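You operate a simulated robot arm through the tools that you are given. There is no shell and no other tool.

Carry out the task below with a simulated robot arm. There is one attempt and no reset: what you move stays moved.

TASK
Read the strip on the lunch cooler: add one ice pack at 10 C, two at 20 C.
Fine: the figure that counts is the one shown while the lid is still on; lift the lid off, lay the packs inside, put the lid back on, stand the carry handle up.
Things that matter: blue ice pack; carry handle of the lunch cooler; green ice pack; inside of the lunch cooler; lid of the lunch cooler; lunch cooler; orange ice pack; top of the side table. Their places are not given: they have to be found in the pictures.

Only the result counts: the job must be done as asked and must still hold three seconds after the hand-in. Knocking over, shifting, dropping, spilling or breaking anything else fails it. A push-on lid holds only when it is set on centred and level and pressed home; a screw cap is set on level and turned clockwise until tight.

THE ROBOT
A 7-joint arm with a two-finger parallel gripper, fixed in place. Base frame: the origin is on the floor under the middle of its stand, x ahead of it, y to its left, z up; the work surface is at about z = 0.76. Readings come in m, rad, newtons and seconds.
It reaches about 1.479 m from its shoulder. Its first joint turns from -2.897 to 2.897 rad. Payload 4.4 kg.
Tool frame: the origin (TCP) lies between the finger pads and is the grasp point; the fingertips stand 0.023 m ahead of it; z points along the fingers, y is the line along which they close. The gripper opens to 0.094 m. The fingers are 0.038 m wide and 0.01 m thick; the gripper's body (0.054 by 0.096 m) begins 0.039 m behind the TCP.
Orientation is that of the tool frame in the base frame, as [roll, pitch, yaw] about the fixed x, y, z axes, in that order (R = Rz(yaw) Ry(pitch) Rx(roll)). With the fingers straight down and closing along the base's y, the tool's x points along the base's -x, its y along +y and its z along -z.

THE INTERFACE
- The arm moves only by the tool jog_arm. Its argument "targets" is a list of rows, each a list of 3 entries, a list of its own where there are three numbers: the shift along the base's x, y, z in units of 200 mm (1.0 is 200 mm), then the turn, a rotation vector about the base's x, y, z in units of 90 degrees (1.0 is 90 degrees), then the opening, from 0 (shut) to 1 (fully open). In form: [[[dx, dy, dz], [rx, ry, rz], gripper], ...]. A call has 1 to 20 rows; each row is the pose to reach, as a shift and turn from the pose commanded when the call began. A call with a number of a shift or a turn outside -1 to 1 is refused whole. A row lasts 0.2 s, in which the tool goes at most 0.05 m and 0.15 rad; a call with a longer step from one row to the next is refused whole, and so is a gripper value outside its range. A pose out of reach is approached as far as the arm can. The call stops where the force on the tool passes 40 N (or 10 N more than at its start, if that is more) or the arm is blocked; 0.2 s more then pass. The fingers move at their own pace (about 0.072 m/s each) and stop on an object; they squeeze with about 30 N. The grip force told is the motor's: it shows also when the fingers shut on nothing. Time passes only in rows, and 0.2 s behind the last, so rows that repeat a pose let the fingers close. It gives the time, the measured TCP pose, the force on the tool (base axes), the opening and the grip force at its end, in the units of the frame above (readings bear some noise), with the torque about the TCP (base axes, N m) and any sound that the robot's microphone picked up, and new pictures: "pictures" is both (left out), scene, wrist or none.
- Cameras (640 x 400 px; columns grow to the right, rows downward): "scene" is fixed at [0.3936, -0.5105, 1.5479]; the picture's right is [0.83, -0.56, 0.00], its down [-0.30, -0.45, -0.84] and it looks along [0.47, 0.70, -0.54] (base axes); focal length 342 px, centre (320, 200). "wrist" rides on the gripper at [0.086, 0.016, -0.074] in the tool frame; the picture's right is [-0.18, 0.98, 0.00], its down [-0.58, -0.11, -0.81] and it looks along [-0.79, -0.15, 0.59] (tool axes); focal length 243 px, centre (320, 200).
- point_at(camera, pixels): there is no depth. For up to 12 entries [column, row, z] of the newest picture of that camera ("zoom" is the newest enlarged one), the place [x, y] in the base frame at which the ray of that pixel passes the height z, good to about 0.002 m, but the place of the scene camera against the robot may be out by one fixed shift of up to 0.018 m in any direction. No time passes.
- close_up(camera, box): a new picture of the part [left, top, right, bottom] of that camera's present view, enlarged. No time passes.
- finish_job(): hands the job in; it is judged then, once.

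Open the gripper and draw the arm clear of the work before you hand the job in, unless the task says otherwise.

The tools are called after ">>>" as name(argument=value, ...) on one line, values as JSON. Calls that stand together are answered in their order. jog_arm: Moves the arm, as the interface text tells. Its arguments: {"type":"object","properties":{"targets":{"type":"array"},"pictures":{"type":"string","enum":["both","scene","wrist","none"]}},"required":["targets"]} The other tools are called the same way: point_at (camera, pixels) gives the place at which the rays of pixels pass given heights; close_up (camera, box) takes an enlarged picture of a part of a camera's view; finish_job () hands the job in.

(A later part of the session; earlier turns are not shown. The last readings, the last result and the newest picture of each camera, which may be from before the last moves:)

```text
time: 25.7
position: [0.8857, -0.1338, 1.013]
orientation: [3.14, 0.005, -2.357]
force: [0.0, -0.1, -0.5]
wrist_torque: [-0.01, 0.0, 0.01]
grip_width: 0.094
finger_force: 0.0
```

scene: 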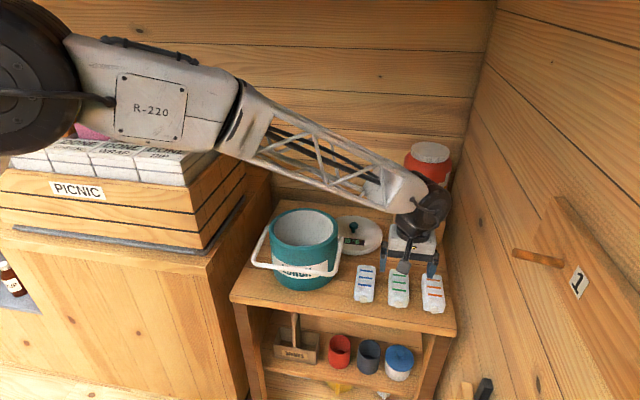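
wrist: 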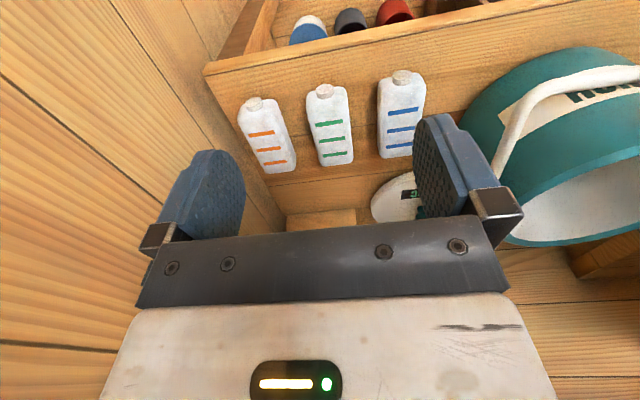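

All three packs are visible in the wrist view; the green one is at (331,124). I enlarge to get its corners.

>>> close_up(camera="wrist", box=[220, 60, 440, 190])

>>> point_at(camera="wrist", pixels=[[326, 90, 0.785], [342, 164, 0.785], [307, 95, 0.785], [320, 165, 0.785], [346, 88, 0.785], [353, 160, 0.785], [278, 135, 0.785], [401, 115, 0.785], [331, 130, 0.785], [203, 72, 0.76]])

```text
2.91 times, centred on (330, 125) of wrist
```

zoom: 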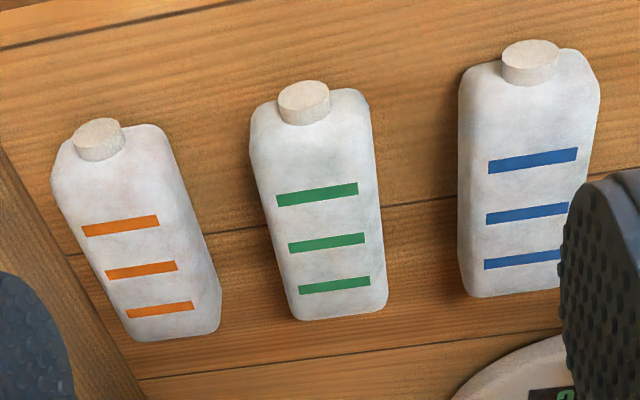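

```text
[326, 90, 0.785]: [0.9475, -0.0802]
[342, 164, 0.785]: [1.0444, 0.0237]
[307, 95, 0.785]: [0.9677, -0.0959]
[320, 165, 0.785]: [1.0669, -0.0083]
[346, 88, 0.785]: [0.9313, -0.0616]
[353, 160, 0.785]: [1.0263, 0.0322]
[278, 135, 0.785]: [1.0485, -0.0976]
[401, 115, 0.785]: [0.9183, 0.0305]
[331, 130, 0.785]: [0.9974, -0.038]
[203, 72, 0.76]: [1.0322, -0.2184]
```

The green pack is centred near (0.998,−0.033), long axis ≈43–45°, about 50 mm wide, with ~35–40 mm gaps to its neighbours. I move above it, tilting the tool 20° so the wrist camera will later clear the cooler rim, and set the opening to about 70 mm.

>>> jog_arm(targets=[[[0.11, 0.1, -0.05], [-0.032, 0.032, 0], 0.9], [[0.22, 0.2, -0.12], [-0.064, 0.064, 0], 0.8], [[0.34, 0.3, -0.22], [-0.096, 0.096, 0], 0.75], [[0.45, 0.4, -0.34], [-0.128, 0.128, 0], 0.75], [[0.56, 0.5, -0.46], [-0.157, 0.157, 0], 0.75], [[0.56, 0.5, -0.5], [-0.157, 0.157, 0], 0.75]], pictures="both")

>>> close_up(camera="wrist", box=[160, 0, 480, 240])

```text
time: 27.1
position: [0.997, -0.0337, 0.9108]
orientation: [3.139, -0.345, -2.357]
force: [0.1, -0.1, 0.3]
wrist_torque: [0.0, 0.01, -0.01]
grip_width: 0.0702
finger_force: 0.0
```

scene: 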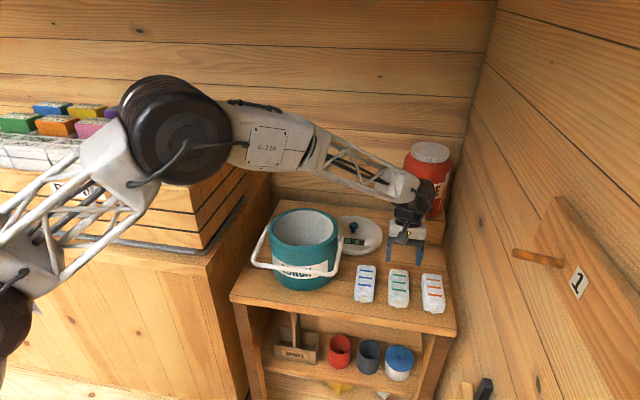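
wrist: 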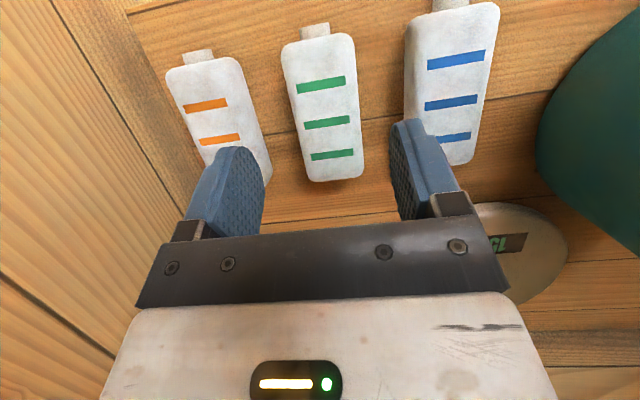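

```text
1.67 times, centred on (320, 120) of wrist
```

zoom: 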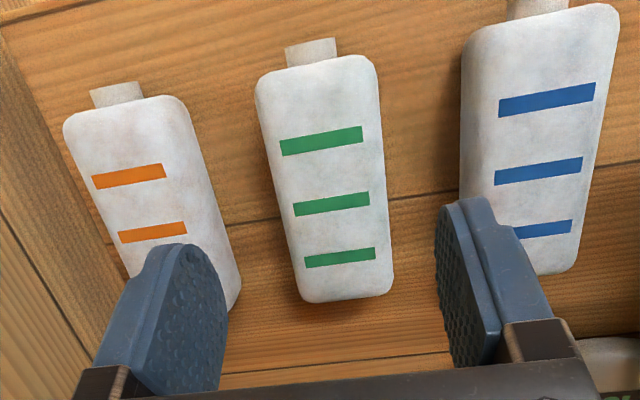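

The green pack lies well between the fingers with clear gaps. I get its corner positions at top height from this pose.

>>> point_at(camera="wrist", pixels=[[282, 56, 0.785], [354, 42, 0.785], [309, 178, 0.785], [364, 175, 0.785], [294, 110, 0.785], [359, 100, 0.785], [302, 150, 0.785], [362, 142, 0.785], [316, 30, 0.775], [268, 180, 0.785], [421, 60, 0.785], [405, 90, 0.785]])

```text
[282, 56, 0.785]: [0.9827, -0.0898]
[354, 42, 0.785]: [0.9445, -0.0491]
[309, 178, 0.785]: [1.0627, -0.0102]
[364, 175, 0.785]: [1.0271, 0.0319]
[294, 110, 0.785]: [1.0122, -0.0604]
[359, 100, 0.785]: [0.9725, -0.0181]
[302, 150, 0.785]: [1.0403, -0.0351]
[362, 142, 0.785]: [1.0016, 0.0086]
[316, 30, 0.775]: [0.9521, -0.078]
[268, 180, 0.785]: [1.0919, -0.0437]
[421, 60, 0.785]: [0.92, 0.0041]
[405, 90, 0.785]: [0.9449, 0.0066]
```

Edges give pack centre (1.004,−0.029), width ≈55 mm and axis ≈45°, so the fingers clear both neighbours by ~2 cm. I shift onto centre and descend to z≈0.793 with 70 mm opening.

>>> jog_arm(targets=[[[0.036, 0.022, -0.1], [0, 0, 0], 0.75], [[0.036, 0.022, -0.25], [0, 0, 0], 0.75], [[0.036, 0.022, -0.4], [0, 0, 0], 0.75], [[0.036, 0.022, -0.48], [0, 0, 0], 0.75], [[0.036, 0.022, -0.54], [0, 0, 0], 0.75], [[0.036, 0.022, -0.58], [0, 0, 0], 0.75]], pictures="both")

>>> close_up(camera="scene", box=[340, 210, 460, 320])

```text
time: 28.5
position: [1.0052, -0.029, 0.796]
orientation: [3.139, -0.345, -2.356]
force: [0.3, 1.3, 0.9]
wrist_torque: [-0.02, 0.01, 0.0]
grip_width: 0.0704
finger_force: 0.2
```

scene: 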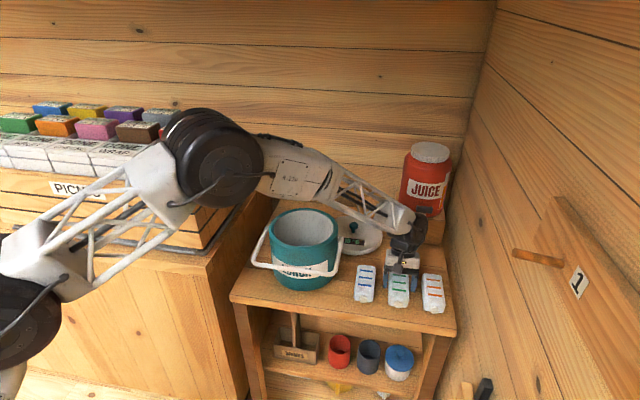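
wrist: 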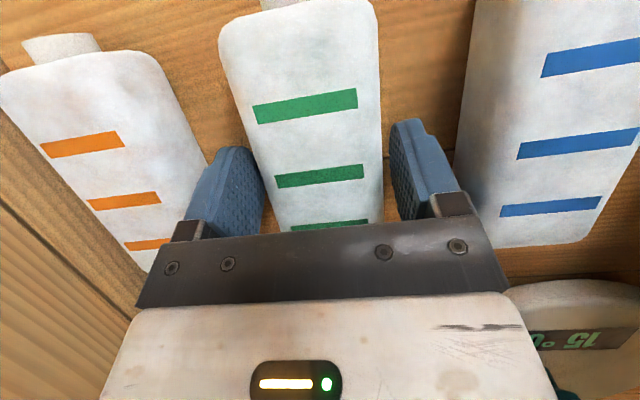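

```text
3.64 times, centred on (400, 265) of scene
```

zoom: 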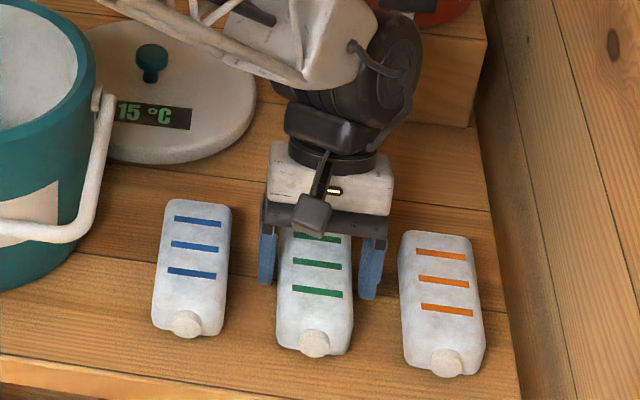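

The fingers straddle the green pack at its middle strip with gaps on both sides. I close on it.

>>> jog_arm(targets=[[[0, 0, 0], [0, 0, 0], 0.6], [[0, 0, 0], [0, 0, 0], 0.5], [[0, 0, 0], [0, 0, 0], 0.3], [[0, 0, 0], [0, 0, 0], 0.3], [[0, 0, 0], [0, 0, 0], 0.3]], pictures="wrist")

```text
time: 29.7
position: [1.0065, -0.0289, 0.7975]
orientation: [3.139, -0.344, -2.358]
force: [-0.2, 0.1, 0.4]
wrist_torque: [0.0, -0.08, 0.0]
grip_width: 0.0555
finger_force: 29.7
```

wrist: 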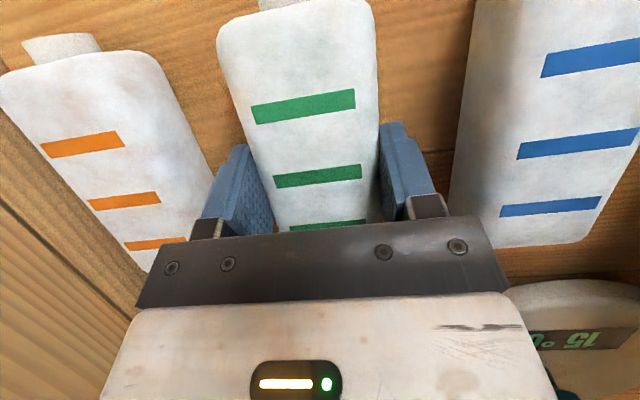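

The pack is gripped at 55.5 mm width with 30 N. I lift slowly first, then up.

>>> jog_arm(targets=[[[0, 0, 0.02], [0, 0, 0], 0.3], [[0, 0, 0.05], [0, 0, 0], 0.3], [[0, 0, 0.1], [0, 0, 0], 0.3], [[0, 0, 0.2], [0, 0, 0], 0.3], [[0, 0, 0.35], [0, 0, 0], 0.3], [[0, 0, 0.5], [0, 0, 0], 0.3], [[0, 0, 0.65], [0, 0, 0], 0.3], [[0, 0, 0.8], [0, 0, 0], 0.3], [[0, 0, 1.0], [0, 0, 0], 0.3]], pictures="both")

>>> close_up(camera="scene", box=[280, 170, 460, 320])

```text
time: 31.7
position: [1.0054, -0.0286, 0.9938]
orientation: [3.138, -0.345, -2.356]
force: [-0.3, 0.3, -3.3]
wrist_torque: [0.05, -0.01, -0.01]
grip_width: 0.0556
finger_force: 29.9
```

scene: 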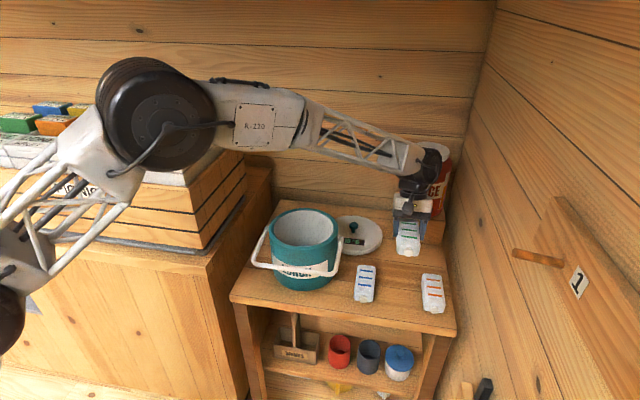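
wrist: 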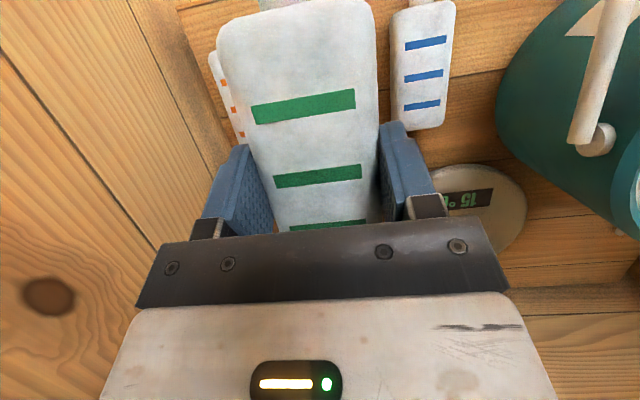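

```text
2.67 times, centred on (370, 245) of scene
```

zoom: 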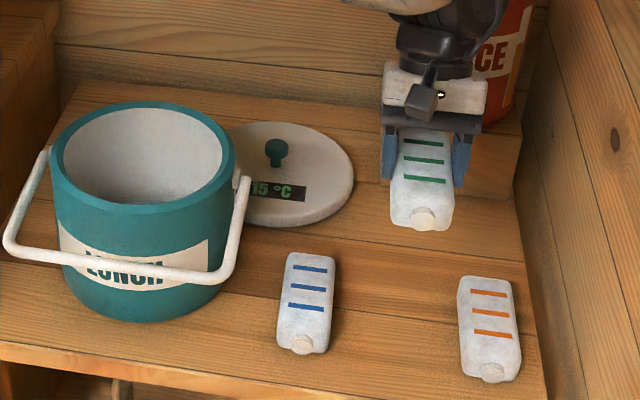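

The green pack hangs level and the neighbours are untouched. I rise to z≈1.04 and carry it toward the cooler, stopping halfway for a look at the opening.

>>> jog_arm(targets=[[[0, 0, 0.15], [0, 0, 0], 0.3], [[-0.05, 0.06, 0.25], [0, 0, 0], 0.3], [[-0.17, 0.21, 0.25], [0, 0, 0], 0.3], [[-0.3, 0.38, 0.25], [0, 0, 0], 0.3], [[-0.43, 0.55, 0.25], [0, 0, 0], 0.3], [[-0.5, 0.64, 0.25], [0, 0, 0], 0.3]], pictures="both")

```text
time: 33.1
position: [0.9031, 0.0982, 1.0465]
orientation: [3.139, -0.344, -2.358]
force: [-0.6, 0.7, -1.8]
wrist_torque: [0.0, 0.01, -0.01]
grip_width: 0.0559
finger_force: 30.7
```

scene: 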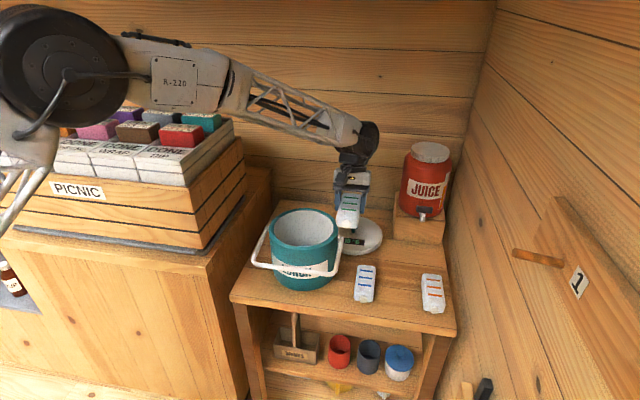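
wrist: 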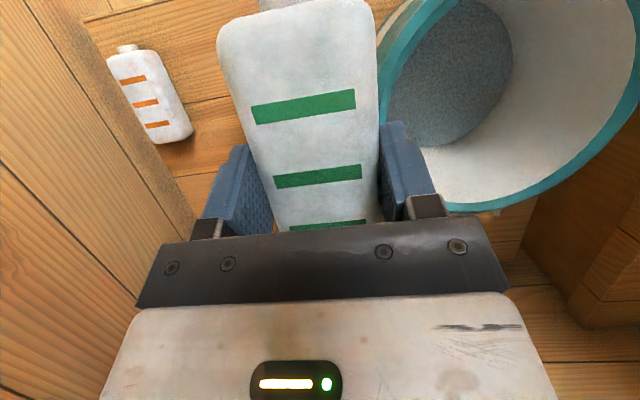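

The cooler opening and grey floor are visible at right. I enlarge to measure rim and floor.

>>> close_up(camera="wrist", box=[360, 0, 640, 220])

>>> point_at(camera="wrist", pixels=[[638, 60, 0.93], [600, 140, 0.93], [540, 192, 0.93], [470, 211, 0.93], [390, 40, 0.93], [420, 5, 0.93], [512, 50, 0.78], [500, 90, 0.78], [425, 145, 0.78], [470, 130, 0.78]])

```text
1.82 times, centred on (500, 110) of wrist
```

zoom: 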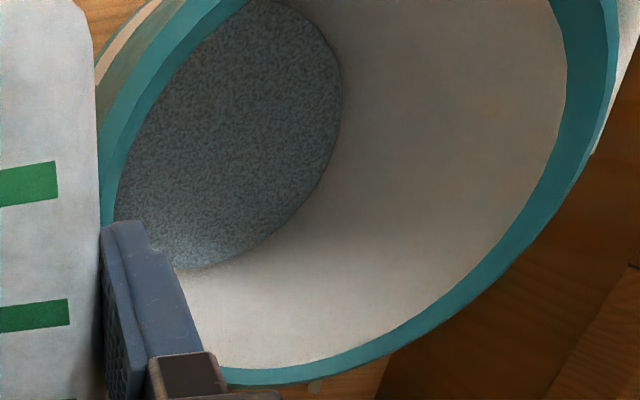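

```text
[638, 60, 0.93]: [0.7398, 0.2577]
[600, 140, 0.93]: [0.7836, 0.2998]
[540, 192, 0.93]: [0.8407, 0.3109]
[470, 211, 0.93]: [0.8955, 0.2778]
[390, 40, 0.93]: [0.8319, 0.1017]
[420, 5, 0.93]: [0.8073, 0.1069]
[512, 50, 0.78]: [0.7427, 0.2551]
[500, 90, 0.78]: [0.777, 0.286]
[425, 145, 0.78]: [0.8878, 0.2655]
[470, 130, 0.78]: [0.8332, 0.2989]
```

Rim and floor fit a centre of (0.8176,0.2104), inner radius ≈0.091, floor at z≈0.78 — enough room. I move over the centre at the same height.

>>> jog_arm(targets=[[[-0.08, 0.1, 0], [0, 0, 0], 0.3], [[-0.2, 0.25, 0], [0, 0, 0], 0.3], [[-0.32, 0.41, 0], [0, 0, 0], 0.3], [[-0.42, 0.54, 0], [0, 0, 0], 0.3], [[-0.437, 0.558, 0], [0, 0, 0], 0.3], [[-0.437, 0.558, 0], [0, 0, 0], 0.3]], pictures="both")

>>> close_up(camera="scene", box=[230, 150, 390, 300])

```text
time: 34.5
position: [0.816, 0.2103, 1.0461]
orientation: [3.141, -0.343, -2.357]
force: [0.3, 0.3, -2.8]
wrist_torque: [0.0, -0.04, -0.02]
grip_width: 0.0557
finger_force: 29.6
```

scene: 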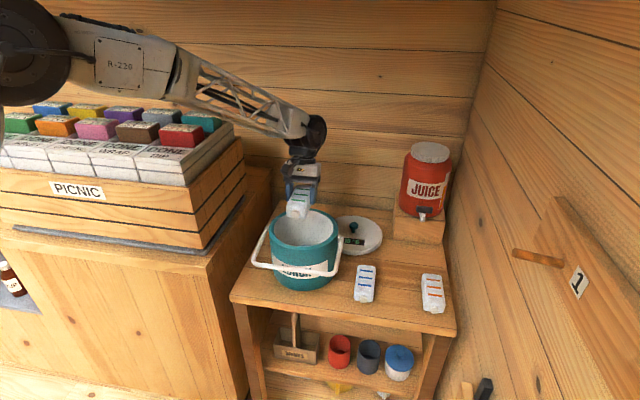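
wrist: 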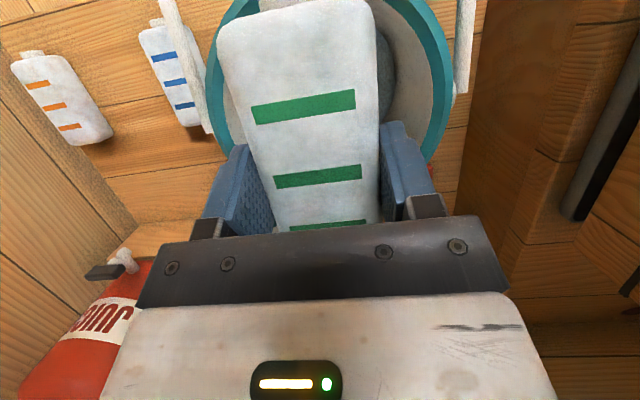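

```text
2.67 times, centred on (310, 225) of scene
```

zoom: 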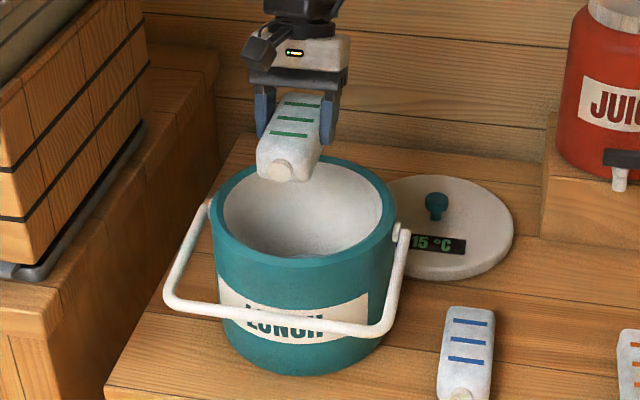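

The pack is centred over the opening in both views. I descend to z≈0.92 so that it just enters, then check.

>>> jog_arm(targets=[[[0, 0, -0.12], [0, 0, 0], 0.3], [[0, 0, -0.27], [0, 0, 0], 0.3], [[0, 0, -0.42], [0, 0, 0], 0.3], [[0, 0, -0.55], [0, 0, 0], 0.3], [[0, 0, -0.63], [0, 0, 0], 0.3]], pictures="both")

>>> close_up(camera="scene", box=[230, 160, 390, 300])

```text
time: 35.7
position: [0.8178, 0.2097, 0.9199]
orientation: [3.141, -0.344, -2.358]
force: [-0.6, 0.5, -2.3]
wrist_torque: [-0.02, -0.01, 0.04]
grip_width: 0.056
finger_force: 30.2
```

scene: 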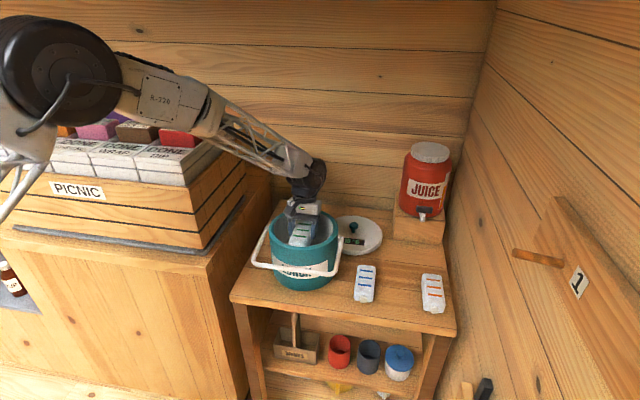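
wrist: 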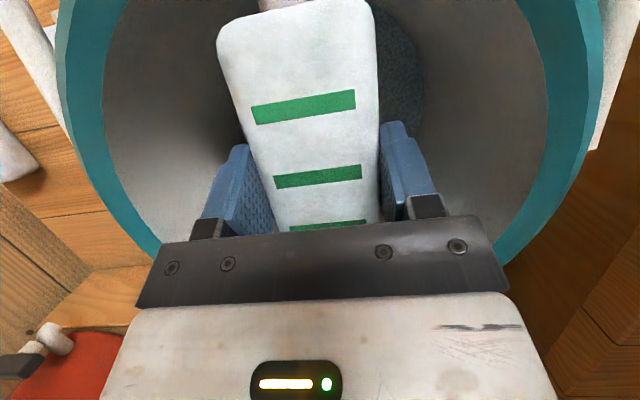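

```text
2.86 times, centred on (310, 230) of scene
```

zoom: 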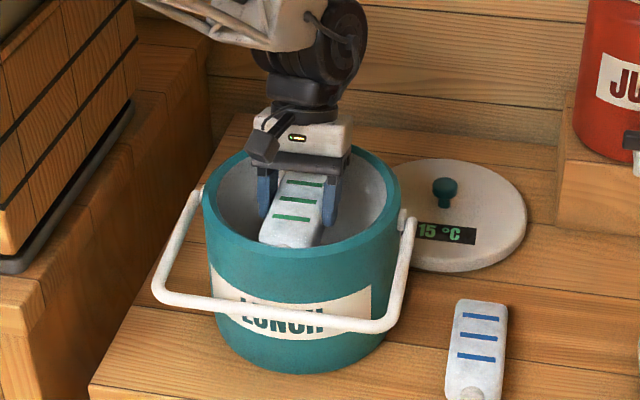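

The rim is symmetric around the tool (inner edges at columns 105 and 545). I continue down gradually to z≈0.845.

>>> jog_arm(targets=[[[0, 0, -0.08], [0, 0, 0], 0.3], [[0, 0, -0.16], [0, 0, 0], 0.3], [[0, 0, -0.24], [0, 0, 0], 0.3], [[0, 0, -0.32], [0, 0, 0], 0.3], [[0, 0, -0.38], [0, 0, 0], 0.3]], pictures="both")

>>> close_up(camera="scene", box=[230, 160, 390, 300])

```text
time: 36.9
position: [0.8169, 0.2105, 0.845]
orientation: [3.141, -0.343, -2.356]
force: [-1.0, -0.4, -2.3]
wrist_torque: [0.03, -0.01, -0.02]
grip_width: 0.0557
finger_force: 30.3
```

scene: 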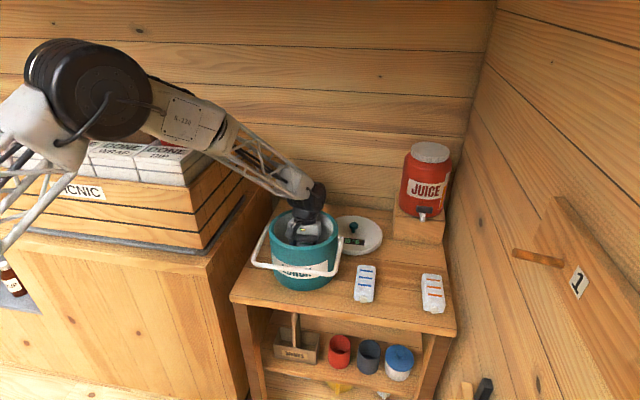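
wrist: 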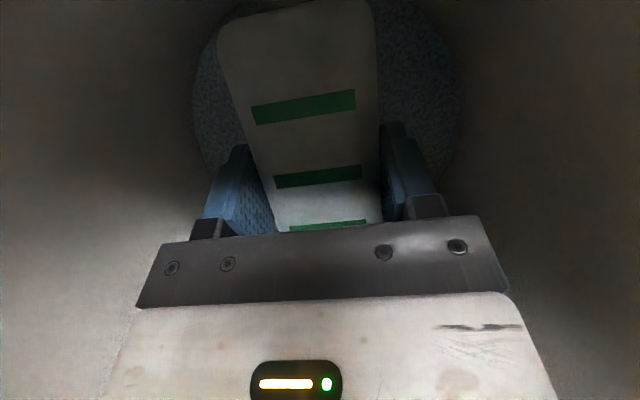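

```text
2.86 times, centred on (310, 230) of scene
```

zoom: 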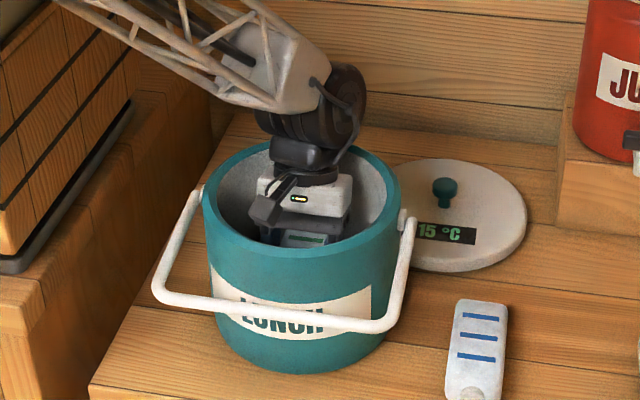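

Still free (−2.3 N), floor visible beneath. I lower in 3 mm rows by 15 mm.

>>> jog_arm(targets=[[[0, 0, -0.015], [0, 0, 0], 0.3], [[0, 0, -0.03], [0, 0, 0], 0.3], [[0, 0, -0.045], [0, 0, 0], 0.3], [[0, 0, -0.06], [0, 0, 0], 0.3], [[0, 0, -0.075], [0, 0, 0], 0.3]], pictures="both")

>>> close_up(camera="scene", box=[250, 170, 350, 260])

```text
time: 38.1
position: [0.8153, 0.2094, 0.8299]
orientation: [3.14, -0.343, -2.356]
force: [0.0, -0.6, -3.1]
wrist_torque: [0.06, -0.01, -0.02]
grip_width: 0.0557
finger_force: 29.9
```

scene: 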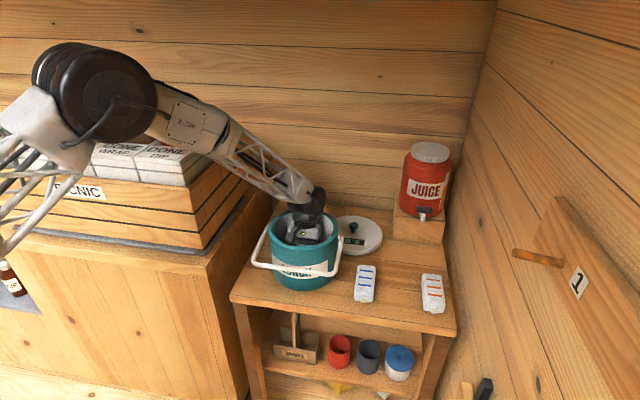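
wrist: 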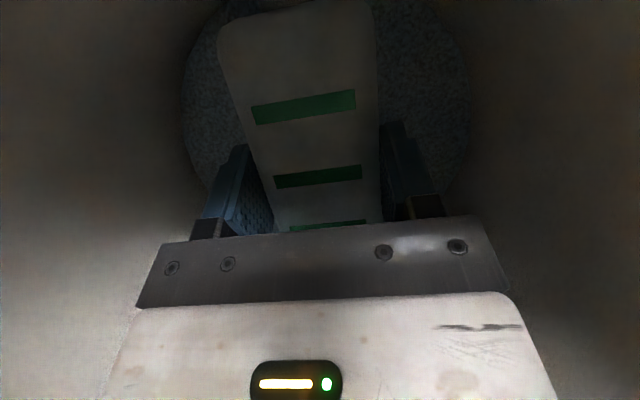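

```text
4.44 times, centred on (300, 215) of scene
```

zoom: 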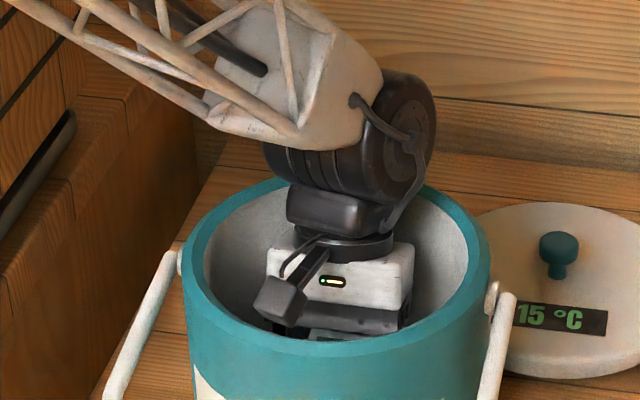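

Contact not yet reached at z=0.830; the camera housing is close to the front rim. I check the floor height from its edges in this view before going further.

>>> point_at(camera="wrist", pixels=[[183, 105, 0.78], [472, 105, 0.78], [183, 105, 0.77], [472, 105, 0.77], [205, 180, 0.78], [450, 180, 0.78], [205, 180, 0.77], [450, 180, 0.77], [218, 10, 0.78], [430, 10, 0.78]])

>>> close_up(camera="wrist", box=[140, 0, 520, 240])

```text
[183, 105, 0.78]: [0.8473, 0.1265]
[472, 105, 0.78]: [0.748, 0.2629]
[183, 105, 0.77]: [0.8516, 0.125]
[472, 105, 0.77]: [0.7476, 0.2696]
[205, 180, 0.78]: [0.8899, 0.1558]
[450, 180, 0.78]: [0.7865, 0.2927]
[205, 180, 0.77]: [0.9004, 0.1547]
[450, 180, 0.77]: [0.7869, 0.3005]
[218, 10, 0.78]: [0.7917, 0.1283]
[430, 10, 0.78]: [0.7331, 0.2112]
```

```text
1.67 times, centred on (330, 120) of wrist
```

zoom: 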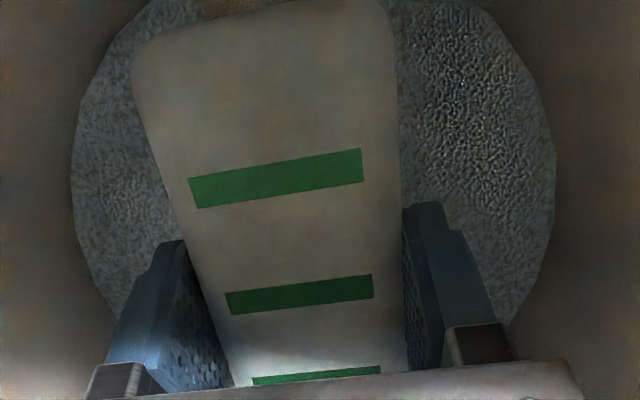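

Floor is at about z=0.779, so the pack is ~14 mm above it. I go down 6 mm more in 2 mm rows and watch the force.

>>> jog_arm(targets=[[[0, 0, -0.01], [0, 0, 0], 0.3], [[0, 0, -0.02], [0, 0, 0], 0.3], [[0, 0, -0.03], [0, 0, 0], 0.3]], pictures="scene")

>>> close_up(camera="scene", box=[260, 190, 340, 260])

```text
time: 38.9
position: [0.8162, 0.2095, 0.8238]
orientation: [3.14, -0.345, -2.356]
force: [-0.2, 0.5, -2.9]
wrist_torque: [-0.03, -0.03, 0.01]
grip_width: 0.0558
finger_force: 29.5
```

scene: 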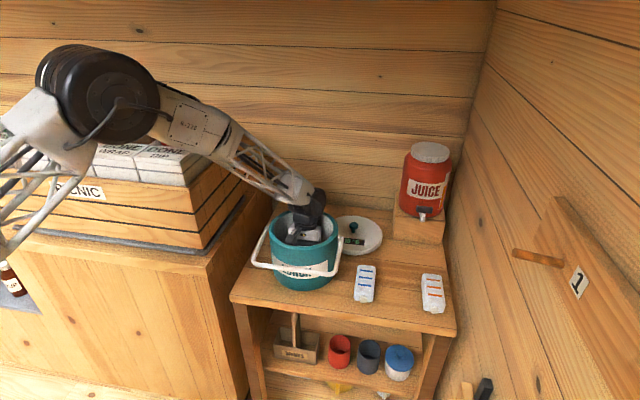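

```text
5.71 times, centred on (300, 225) of scene
```

zoom: 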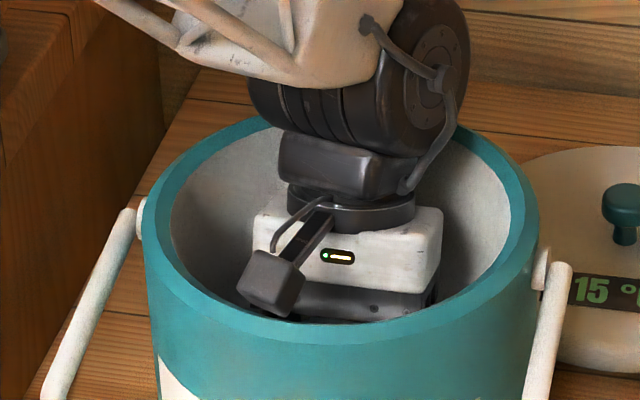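

No contact yet at z=0.824 (−2.9 N). I go down a further 6 mm in 2 mm rows.

>>> jog_arm(targets=[[[0, 0, -0.01], [0, 0, 0], 0.3], [[0, 0, -0.02], [0, 0, 0], 0.3], [[0, 0, -0.03], [0, 0, 0], 0.3]], pictures="scene")

>>> close_up(camera="scene", box=[260, 190, 340, 260])

```text
time: 39.7
position: [0.8165, 0.2099, 0.8176]
orientation: [3.14, -0.343, -2.356]
force: [-0.1, -0.7, -2.2]
wrist_torque: [-0.02, -0.01, 0.0]
grip_width: 0.0558
finger_force: 30.0
```

scene: 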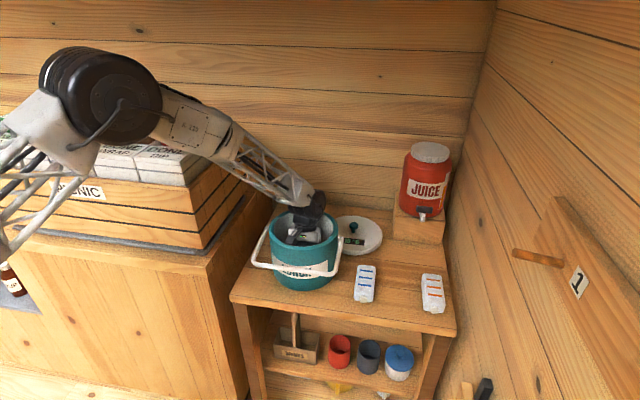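

```text
5.71 times, centred on (300, 225) of scene
```

zoom: 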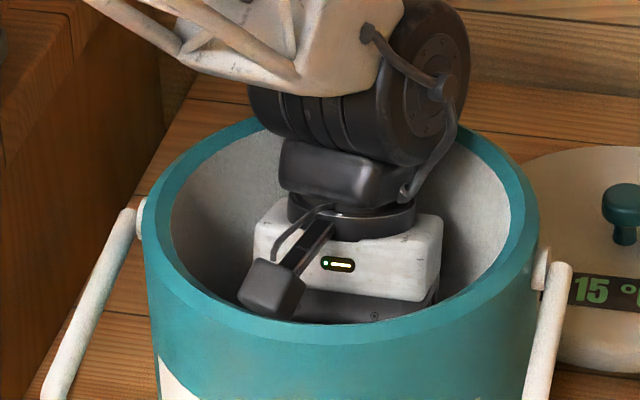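

Still free at z=0.8176, so the pack should be only about 1–3 mm above the floor. I take one 2 mm step more and then open the fingers a little.

>>> jog_arm(targets=[[[0, 0, -0.01], [0, 0, 0], 0.3], [[0, 0, -0.01], [0, 0, 0], 0.3], [[0, 0, -0.01], [0, 0, 0], 0.65], [[0, 0, -0.01], [0, 0, 0], 0.72], [[0, 0, -0.01], [0, 0, 0], 0.78], [[0, 0, -0.01], [0, 0, 0], 0.78]], pictures="both")

```text
time: 41.1
position: [0.8186, 0.2107, 0.8151]
orientation: [3.14, -0.345, -2.356]
force: [0.7, 1.1, 1.5]
wrist_torque: [-0.13, 0.14, 0.04]
grip_width: 0.0734
finger_force: 0.0
```

scene: 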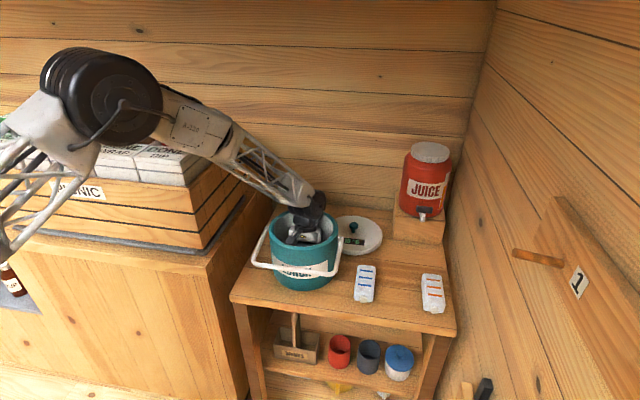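
wrist: 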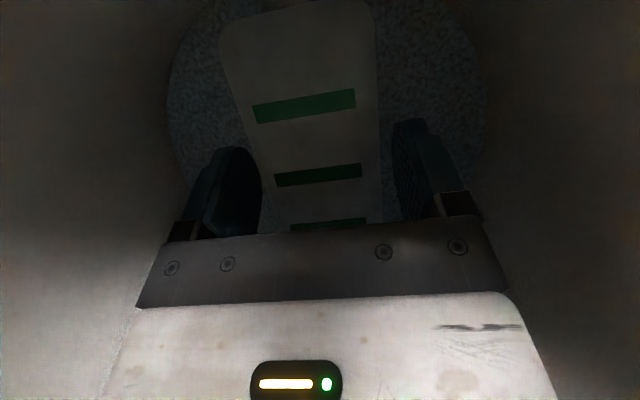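

The pack is released on the floor (fingers at 73 mm). I retract straight up, slowly at first.

>>> jog_arm(targets=[[[0, 0, 0.01], [0, 0, 0], 0.78], [[0, 0, 0.03], [0, 0, 0], 0.78], [[0, 0, 0.07], [0, 0, 0], 0.78], [[0, 0, 0.15], [0, 0, 0], 0.78], [[0, 0, 0.27], [0, 0, 0], 0.78], [[0, 0, 0.42], [0, 0, 0], 0.78], [[0, 0, 0.6], [0, 0, 0], 0.78], [[0, 0, 0.8], [0, 0, 0], 0.78], [[0, 0, 1.0], [0, 0, 0], 0.78]], pictures="both")

>>> close_up(camera="scene", box=[230, 170, 390, 300])

```text
time: 43.1
position: [0.8198, 0.2122, 1.0156]
orientation: [3.14, -0.344, -2.356]
force: [-0.5, -0.6, -0.5]
wrist_torque: [-0.04, 0.03, -0.01]
grip_width: 0.0733
finger_force: 0.0
```

scene: 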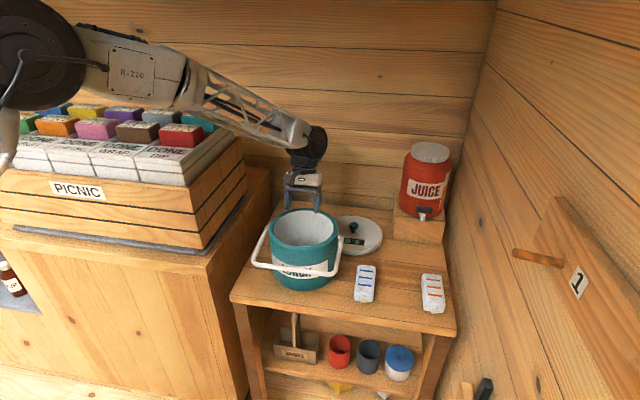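
wrist: 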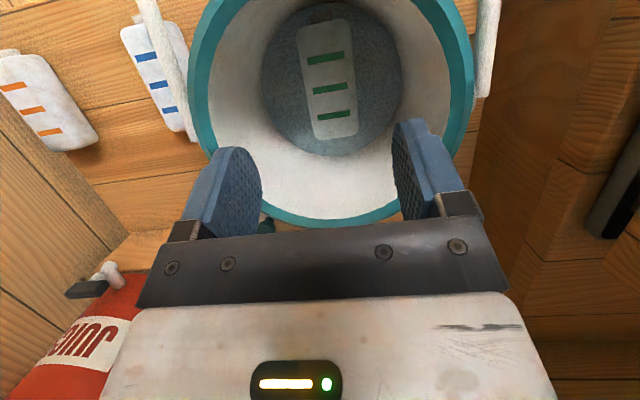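

```text
3.08 times, centred on (310, 235) of scene
```

zoom: 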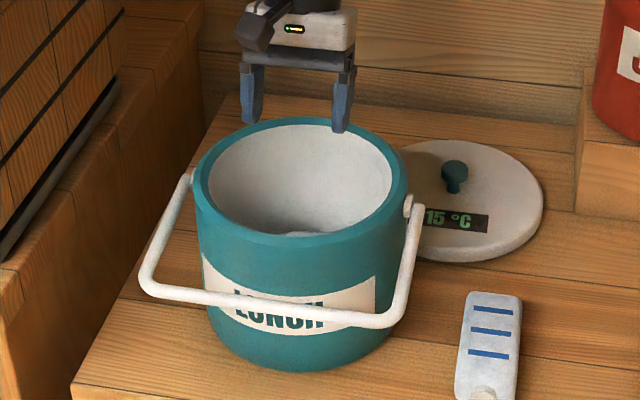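

The green pack lies flat on the cooler floor. I measure the rim in this view to fix the cooler's centre for replacing the lid.

>>> close_up(camera="wrist", box=[160, 0, 500, 240])

>>> point_at(camera="wrist", pixels=[[188, 75, 0.93], [475, 75, 0.93], [197, 120, 0.93], [468, 120, 0.93], [275, 216, 0.93], [345, 227, 0.93], [390, 215, 0.93], [205, 0, 0.93], [455, 0, 0.93]])

```text
1.67 times, centred on (330, 120) of wrist
```

zoom: 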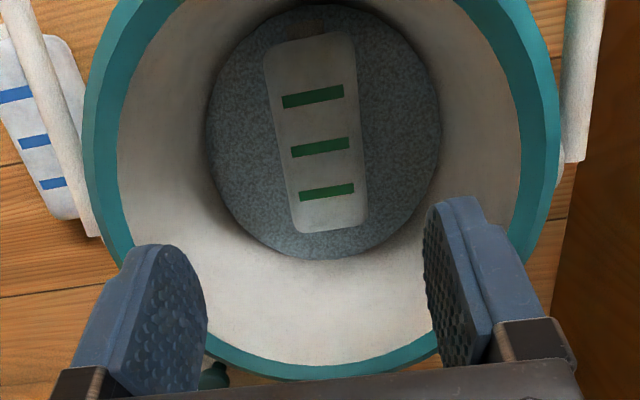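

```text
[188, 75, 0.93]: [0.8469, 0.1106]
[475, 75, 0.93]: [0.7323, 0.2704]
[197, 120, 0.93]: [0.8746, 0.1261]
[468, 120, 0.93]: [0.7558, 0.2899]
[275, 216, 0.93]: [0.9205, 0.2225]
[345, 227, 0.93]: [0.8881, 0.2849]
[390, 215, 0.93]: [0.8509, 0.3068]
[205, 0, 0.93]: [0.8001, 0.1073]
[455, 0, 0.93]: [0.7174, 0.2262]
```

The rim fit again gives centre (0.8176,0.2104) within 2 mm, so the cooler has not moved. I un-tilt the tool while rising, then swing over to the lid, turning back to the first orientation.

>>> jog_arm(targets=[[[0, 0, 0.05], [0.032, -0.032, 0], 0.9], [[0, 0, 0.1], [0.064, -0.064, 0], 1], [[0, 0, 0.15], [0.096, -0.096, 0], 1], [[0, 0, 0.2], [0.128, -0.128, 0], 1], [[0, 0, 0.2], [0.157, -0.157, 0], 1]], pictures="none")

>>> jog_arm(targets=[[[0.12, 0.03, 0], [0, 0, -0.07], 1], [[0.26, 0.06, 0], [0, 0, -0.14], 1], [[0.4, 0.09, 0], [0, 0, -0.21], 1], [[0.54, 0.12, 0], [0, 0, -0.28], 1], [[0.68, 0.15, 0], [0, 0, -0.35], 1], [[0.82, 0.18, 0], [0, 0, -0.42], 1], [[0.9, 0.2, 0], [0, 0, -0.5], 1]], pictures="both")

```text
time: 44.3
position: [0.8189, 0.2107, 1.0559]
orientation: [3.141, 0.005, -2.357]
force: [0.1, 0.2, 0.1]
wrist_torque: [-0.01, 0.02, 0.02]
grip_width: 0.094
finger_force: 0.1
```

```text
time: 45.9
position: [0.9992, 0.2512, 1.0557]
orientation: [3.141, 0.006, 3.138]
force: [-0.2, -0.9, 0.2]
wrist_torque: [0.05, 0.0, 0.01]
grip_width: 0.094
finger_force: 0.0
```

scene: 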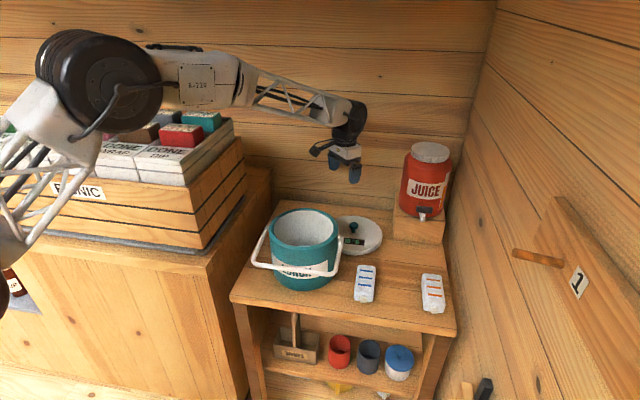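
wrist: 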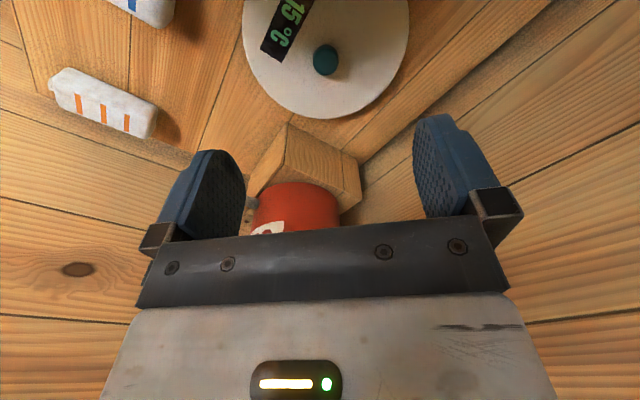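

The lid's knob is at (326,59) → about (1.050,0.249). I go above it to z≈0.90 and re-check alignment.

>>> jog_arm(targets=[[[0.1, 0, -0.05], [0, 0, 0], 1], [[0.254, -0.012, -0.15], [0, 0, 0], 1], [[0.254, -0.012, -0.33], [0, 0, 0], 1], [[0.254, -0.012, -0.5], [0, 0, 0], 1], [[0.254, -0.012, -0.65], [0, 0, 0], 1], [[0.254, -0.012, -0.78], [0, 0, 0], 1]], pictures="wrist")

>>> close_up(camera="wrist", box=[220, 40, 420, 180])

```text
time: 47.3
position: [1.0496, 0.2497, 0.9001]
orientation: [3.139, 0.006, 3.141]
force: [-0.3, 0.2, 0.8]
wrist_torque: [-0.01, -0.02, -0.01]
grip_width: 0.0939
finger_force: 0.2
```

wrist: 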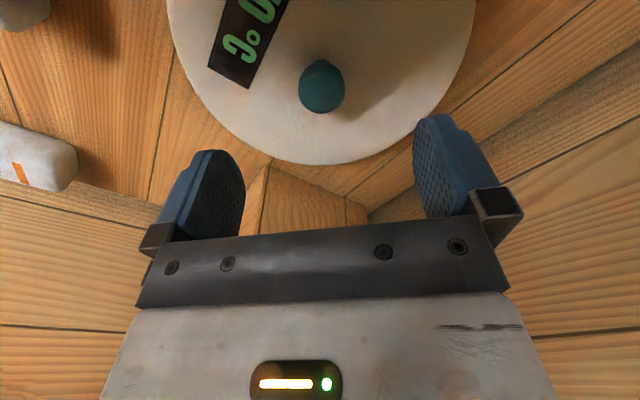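

```text
2.86 times, centred on (320, 110) of wrist
```

zoom: 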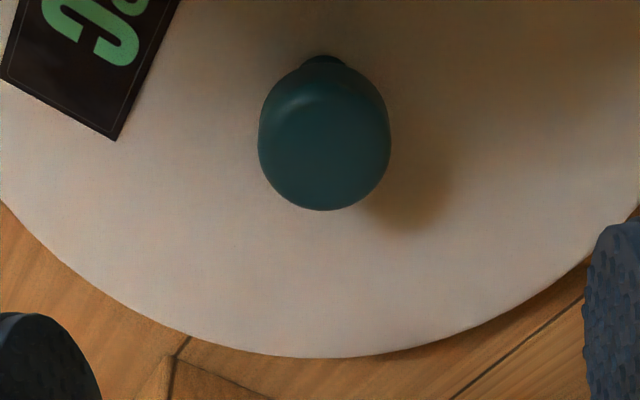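

The knob sits at (321,88), i.e. right under the tool with the same small offset as my first grip. I lower to z≈0.8135 and close on the knob.

>>> jog_arm(targets=[[[0, 0, -0.15], [0, 0, 0], 1], [[0, 0, -0.3], [0, 0, 0], 1], [[0, 0, -0.39], [0, 0, 0], 0.9], [[0, 0, -0.42], [0, 0, 0], 0.8], [[0, 0, -0.433], [0, 0, 0], 0.8]], pictures="wrist")

```text
time: 48.5
position: [1.0482, 0.2476, 0.8129]
orientation: [3.14, 0.007, -3.141]
force: [-0.7, -0.2, -0.7]
wrist_torque: [0.0, 0.01, 0.05]
grip_width: 0.0748
finger_force: 0.1
```

wrist: 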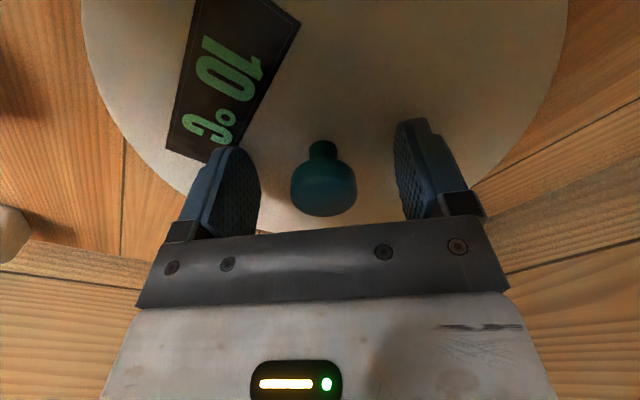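

The fingers straddle the knob (323,185); the strip now reads 10 °C again off the cooler, which does not matter as the lid-on figure was 10 °C. I close on the knob.

>>> jog_arm(targets=[[[0, 0, 0], [0, 0, 0], 0.4], [[0, 0, 0], [0, 0, 0], 0.2], [[0, 0, 0], [0, 0, 0], 0.0], [[0, 0, 0], [0, 0, 0], 0.0], [[0, 0, 0], [0, 0, 0], 0.0]], pictures="wrist")

```text
time: 49.7
position: [1.0475, 0.2478, 0.8143]
orientation: [3.14, 0.005, -3.141]
force: [0.6, 0.6, 1.0]
wrist_torque: [-0.04, -0.02, 0.01]
grip_width: 0.0308
finger_force: 29.9
```

wrist: 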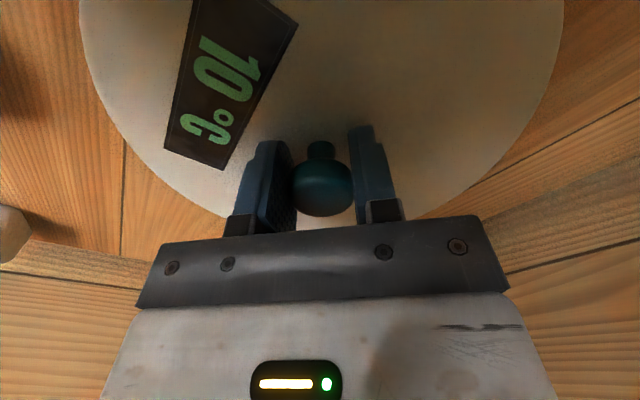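

Gripped at 30.8 mm with the knob at the same image place as before. I lift slowly, then up by ~0.19 m.

>>> jog_arm(targets=[[[0, 0, 0.015], [0, 0, 0], 0], [[0, 0, 0.03], [0, 0, 0], 0], [[0, 0, 0.06], [0, 0, 0], 0], [[0, 0, 0.12], [0, 0, 0], 0], [[0, 0, 0.22], [0, 0, 0], 0], [[0, 0, 0.34], [0, 0, 0], 0], [[0, 0, 0.48], [0, 0, 0], 0], [[0, 0, 0.64], [0, 0, 0], 0], [[0, 0, 0.8], [0, 0, 0], 0], [[0, 0, 0.95], [0, 0, 0], 0], [[0, 0, 1.0], [0, 0, 0], 0]], pictures="both")

```text
time: 52.1
position: [1.0473, 0.2471, 1.0137]
orientation: [3.141, 0.006, 3.141]
force: [0.1, 1.1, -1.4]
wrist_torque: [0.03, -0.01, -0.03]
grip_width: 0.0303
finger_force: 29.9
```

scene: 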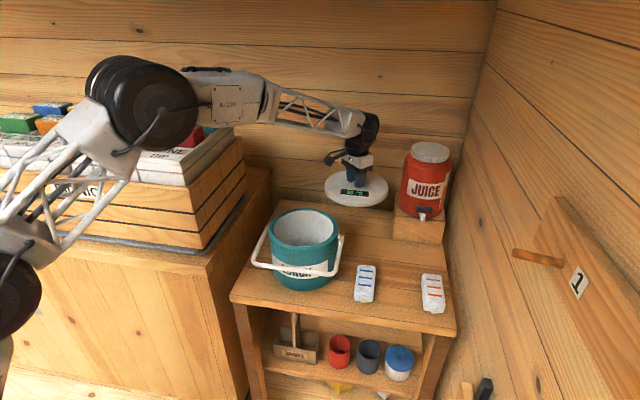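
wrist: 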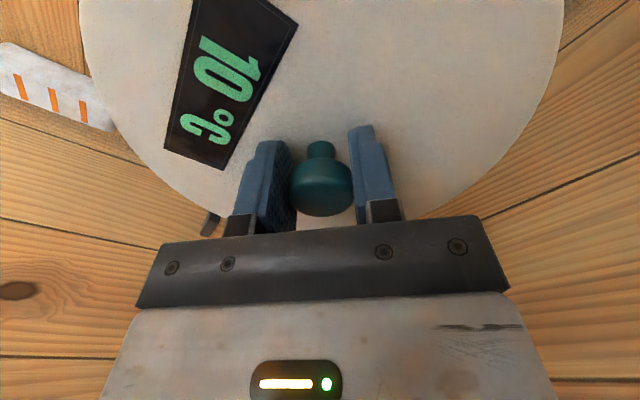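

The lid is held level. I carry it back over the cooler in two moves at z≈1.04.

>>> jog_arm(targets=[[[0, 0, 0.13], [0, 0, 0], 0], [[-0.1, -0.02, 0.13], [0, 0, 0], 0], [[-0.28, -0.05, 0.13], [0, 0, 0], 0], [[-0.48, -0.08, 0.13], [0, 0, 0], 0], [[-0.68, -0.11, 0.13], [0, 0, 0], 0], [[-0.85, -0.14, 0.13], [0, 0, 0], 0], [[-0.97, -0.16, 0.13], [0, 0, 0], 0], [[-1.0, -0.165, 0.13], [0, 0, 0], 0]], pictures="none")

>>> jog_arm(targets=[[[-0.08, -0.01, 0], [0, 0, 0], 0], [[-0.15, -0.02, 0], [0, 0, 0], 0], [[-0.15, -0.02, 0], [0, 0, 0], 0], [[-0.15, -0.02, 0], [0, 0, 0], 0]], pictures="both")

>>> close_up(camera="scene", box=[240, 150, 360, 290])

```text
time: 53.9
position: [0.8486, 0.215, 1.0407]
orientation: [3.139, 0.003, -3.141]
force: [0.1, 0.5, -1.6]
wrist_torque: [0.0, 0.0, 0.0]
grip_width: 0.0306
finger_force: 30.0
```

```text
time: 54.9
position: [0.8178, 0.2119, 1.0401]
orientation: [3.142, 0.006, 3.141]
force: [-0.5, 0.1, -1.4]
wrist_torque: [-0.02, 0.05, 0.0]
grip_width: 0.0306
finger_force: 30.3
```

scene: 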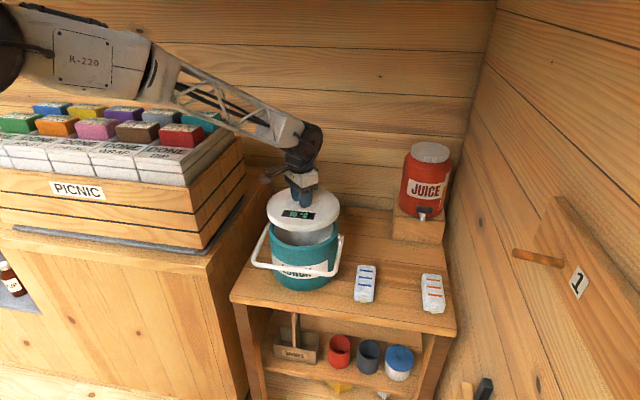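
wrist: 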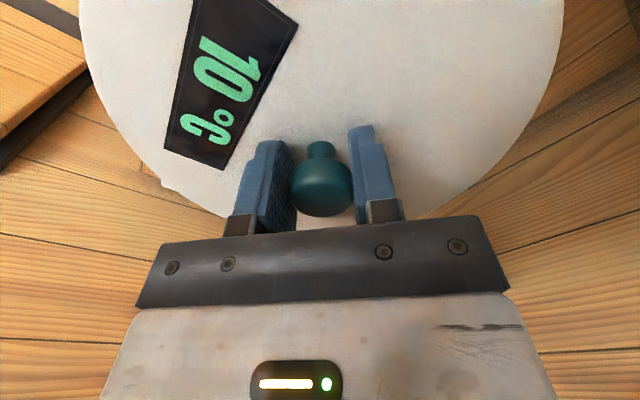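

```text
2.86 times, centred on (300, 220) of scene
```

zoom: 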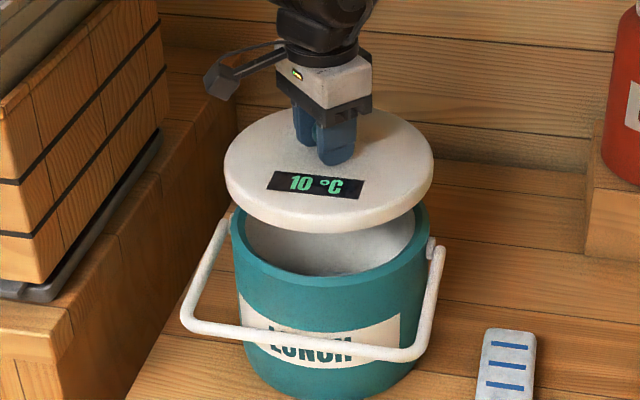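

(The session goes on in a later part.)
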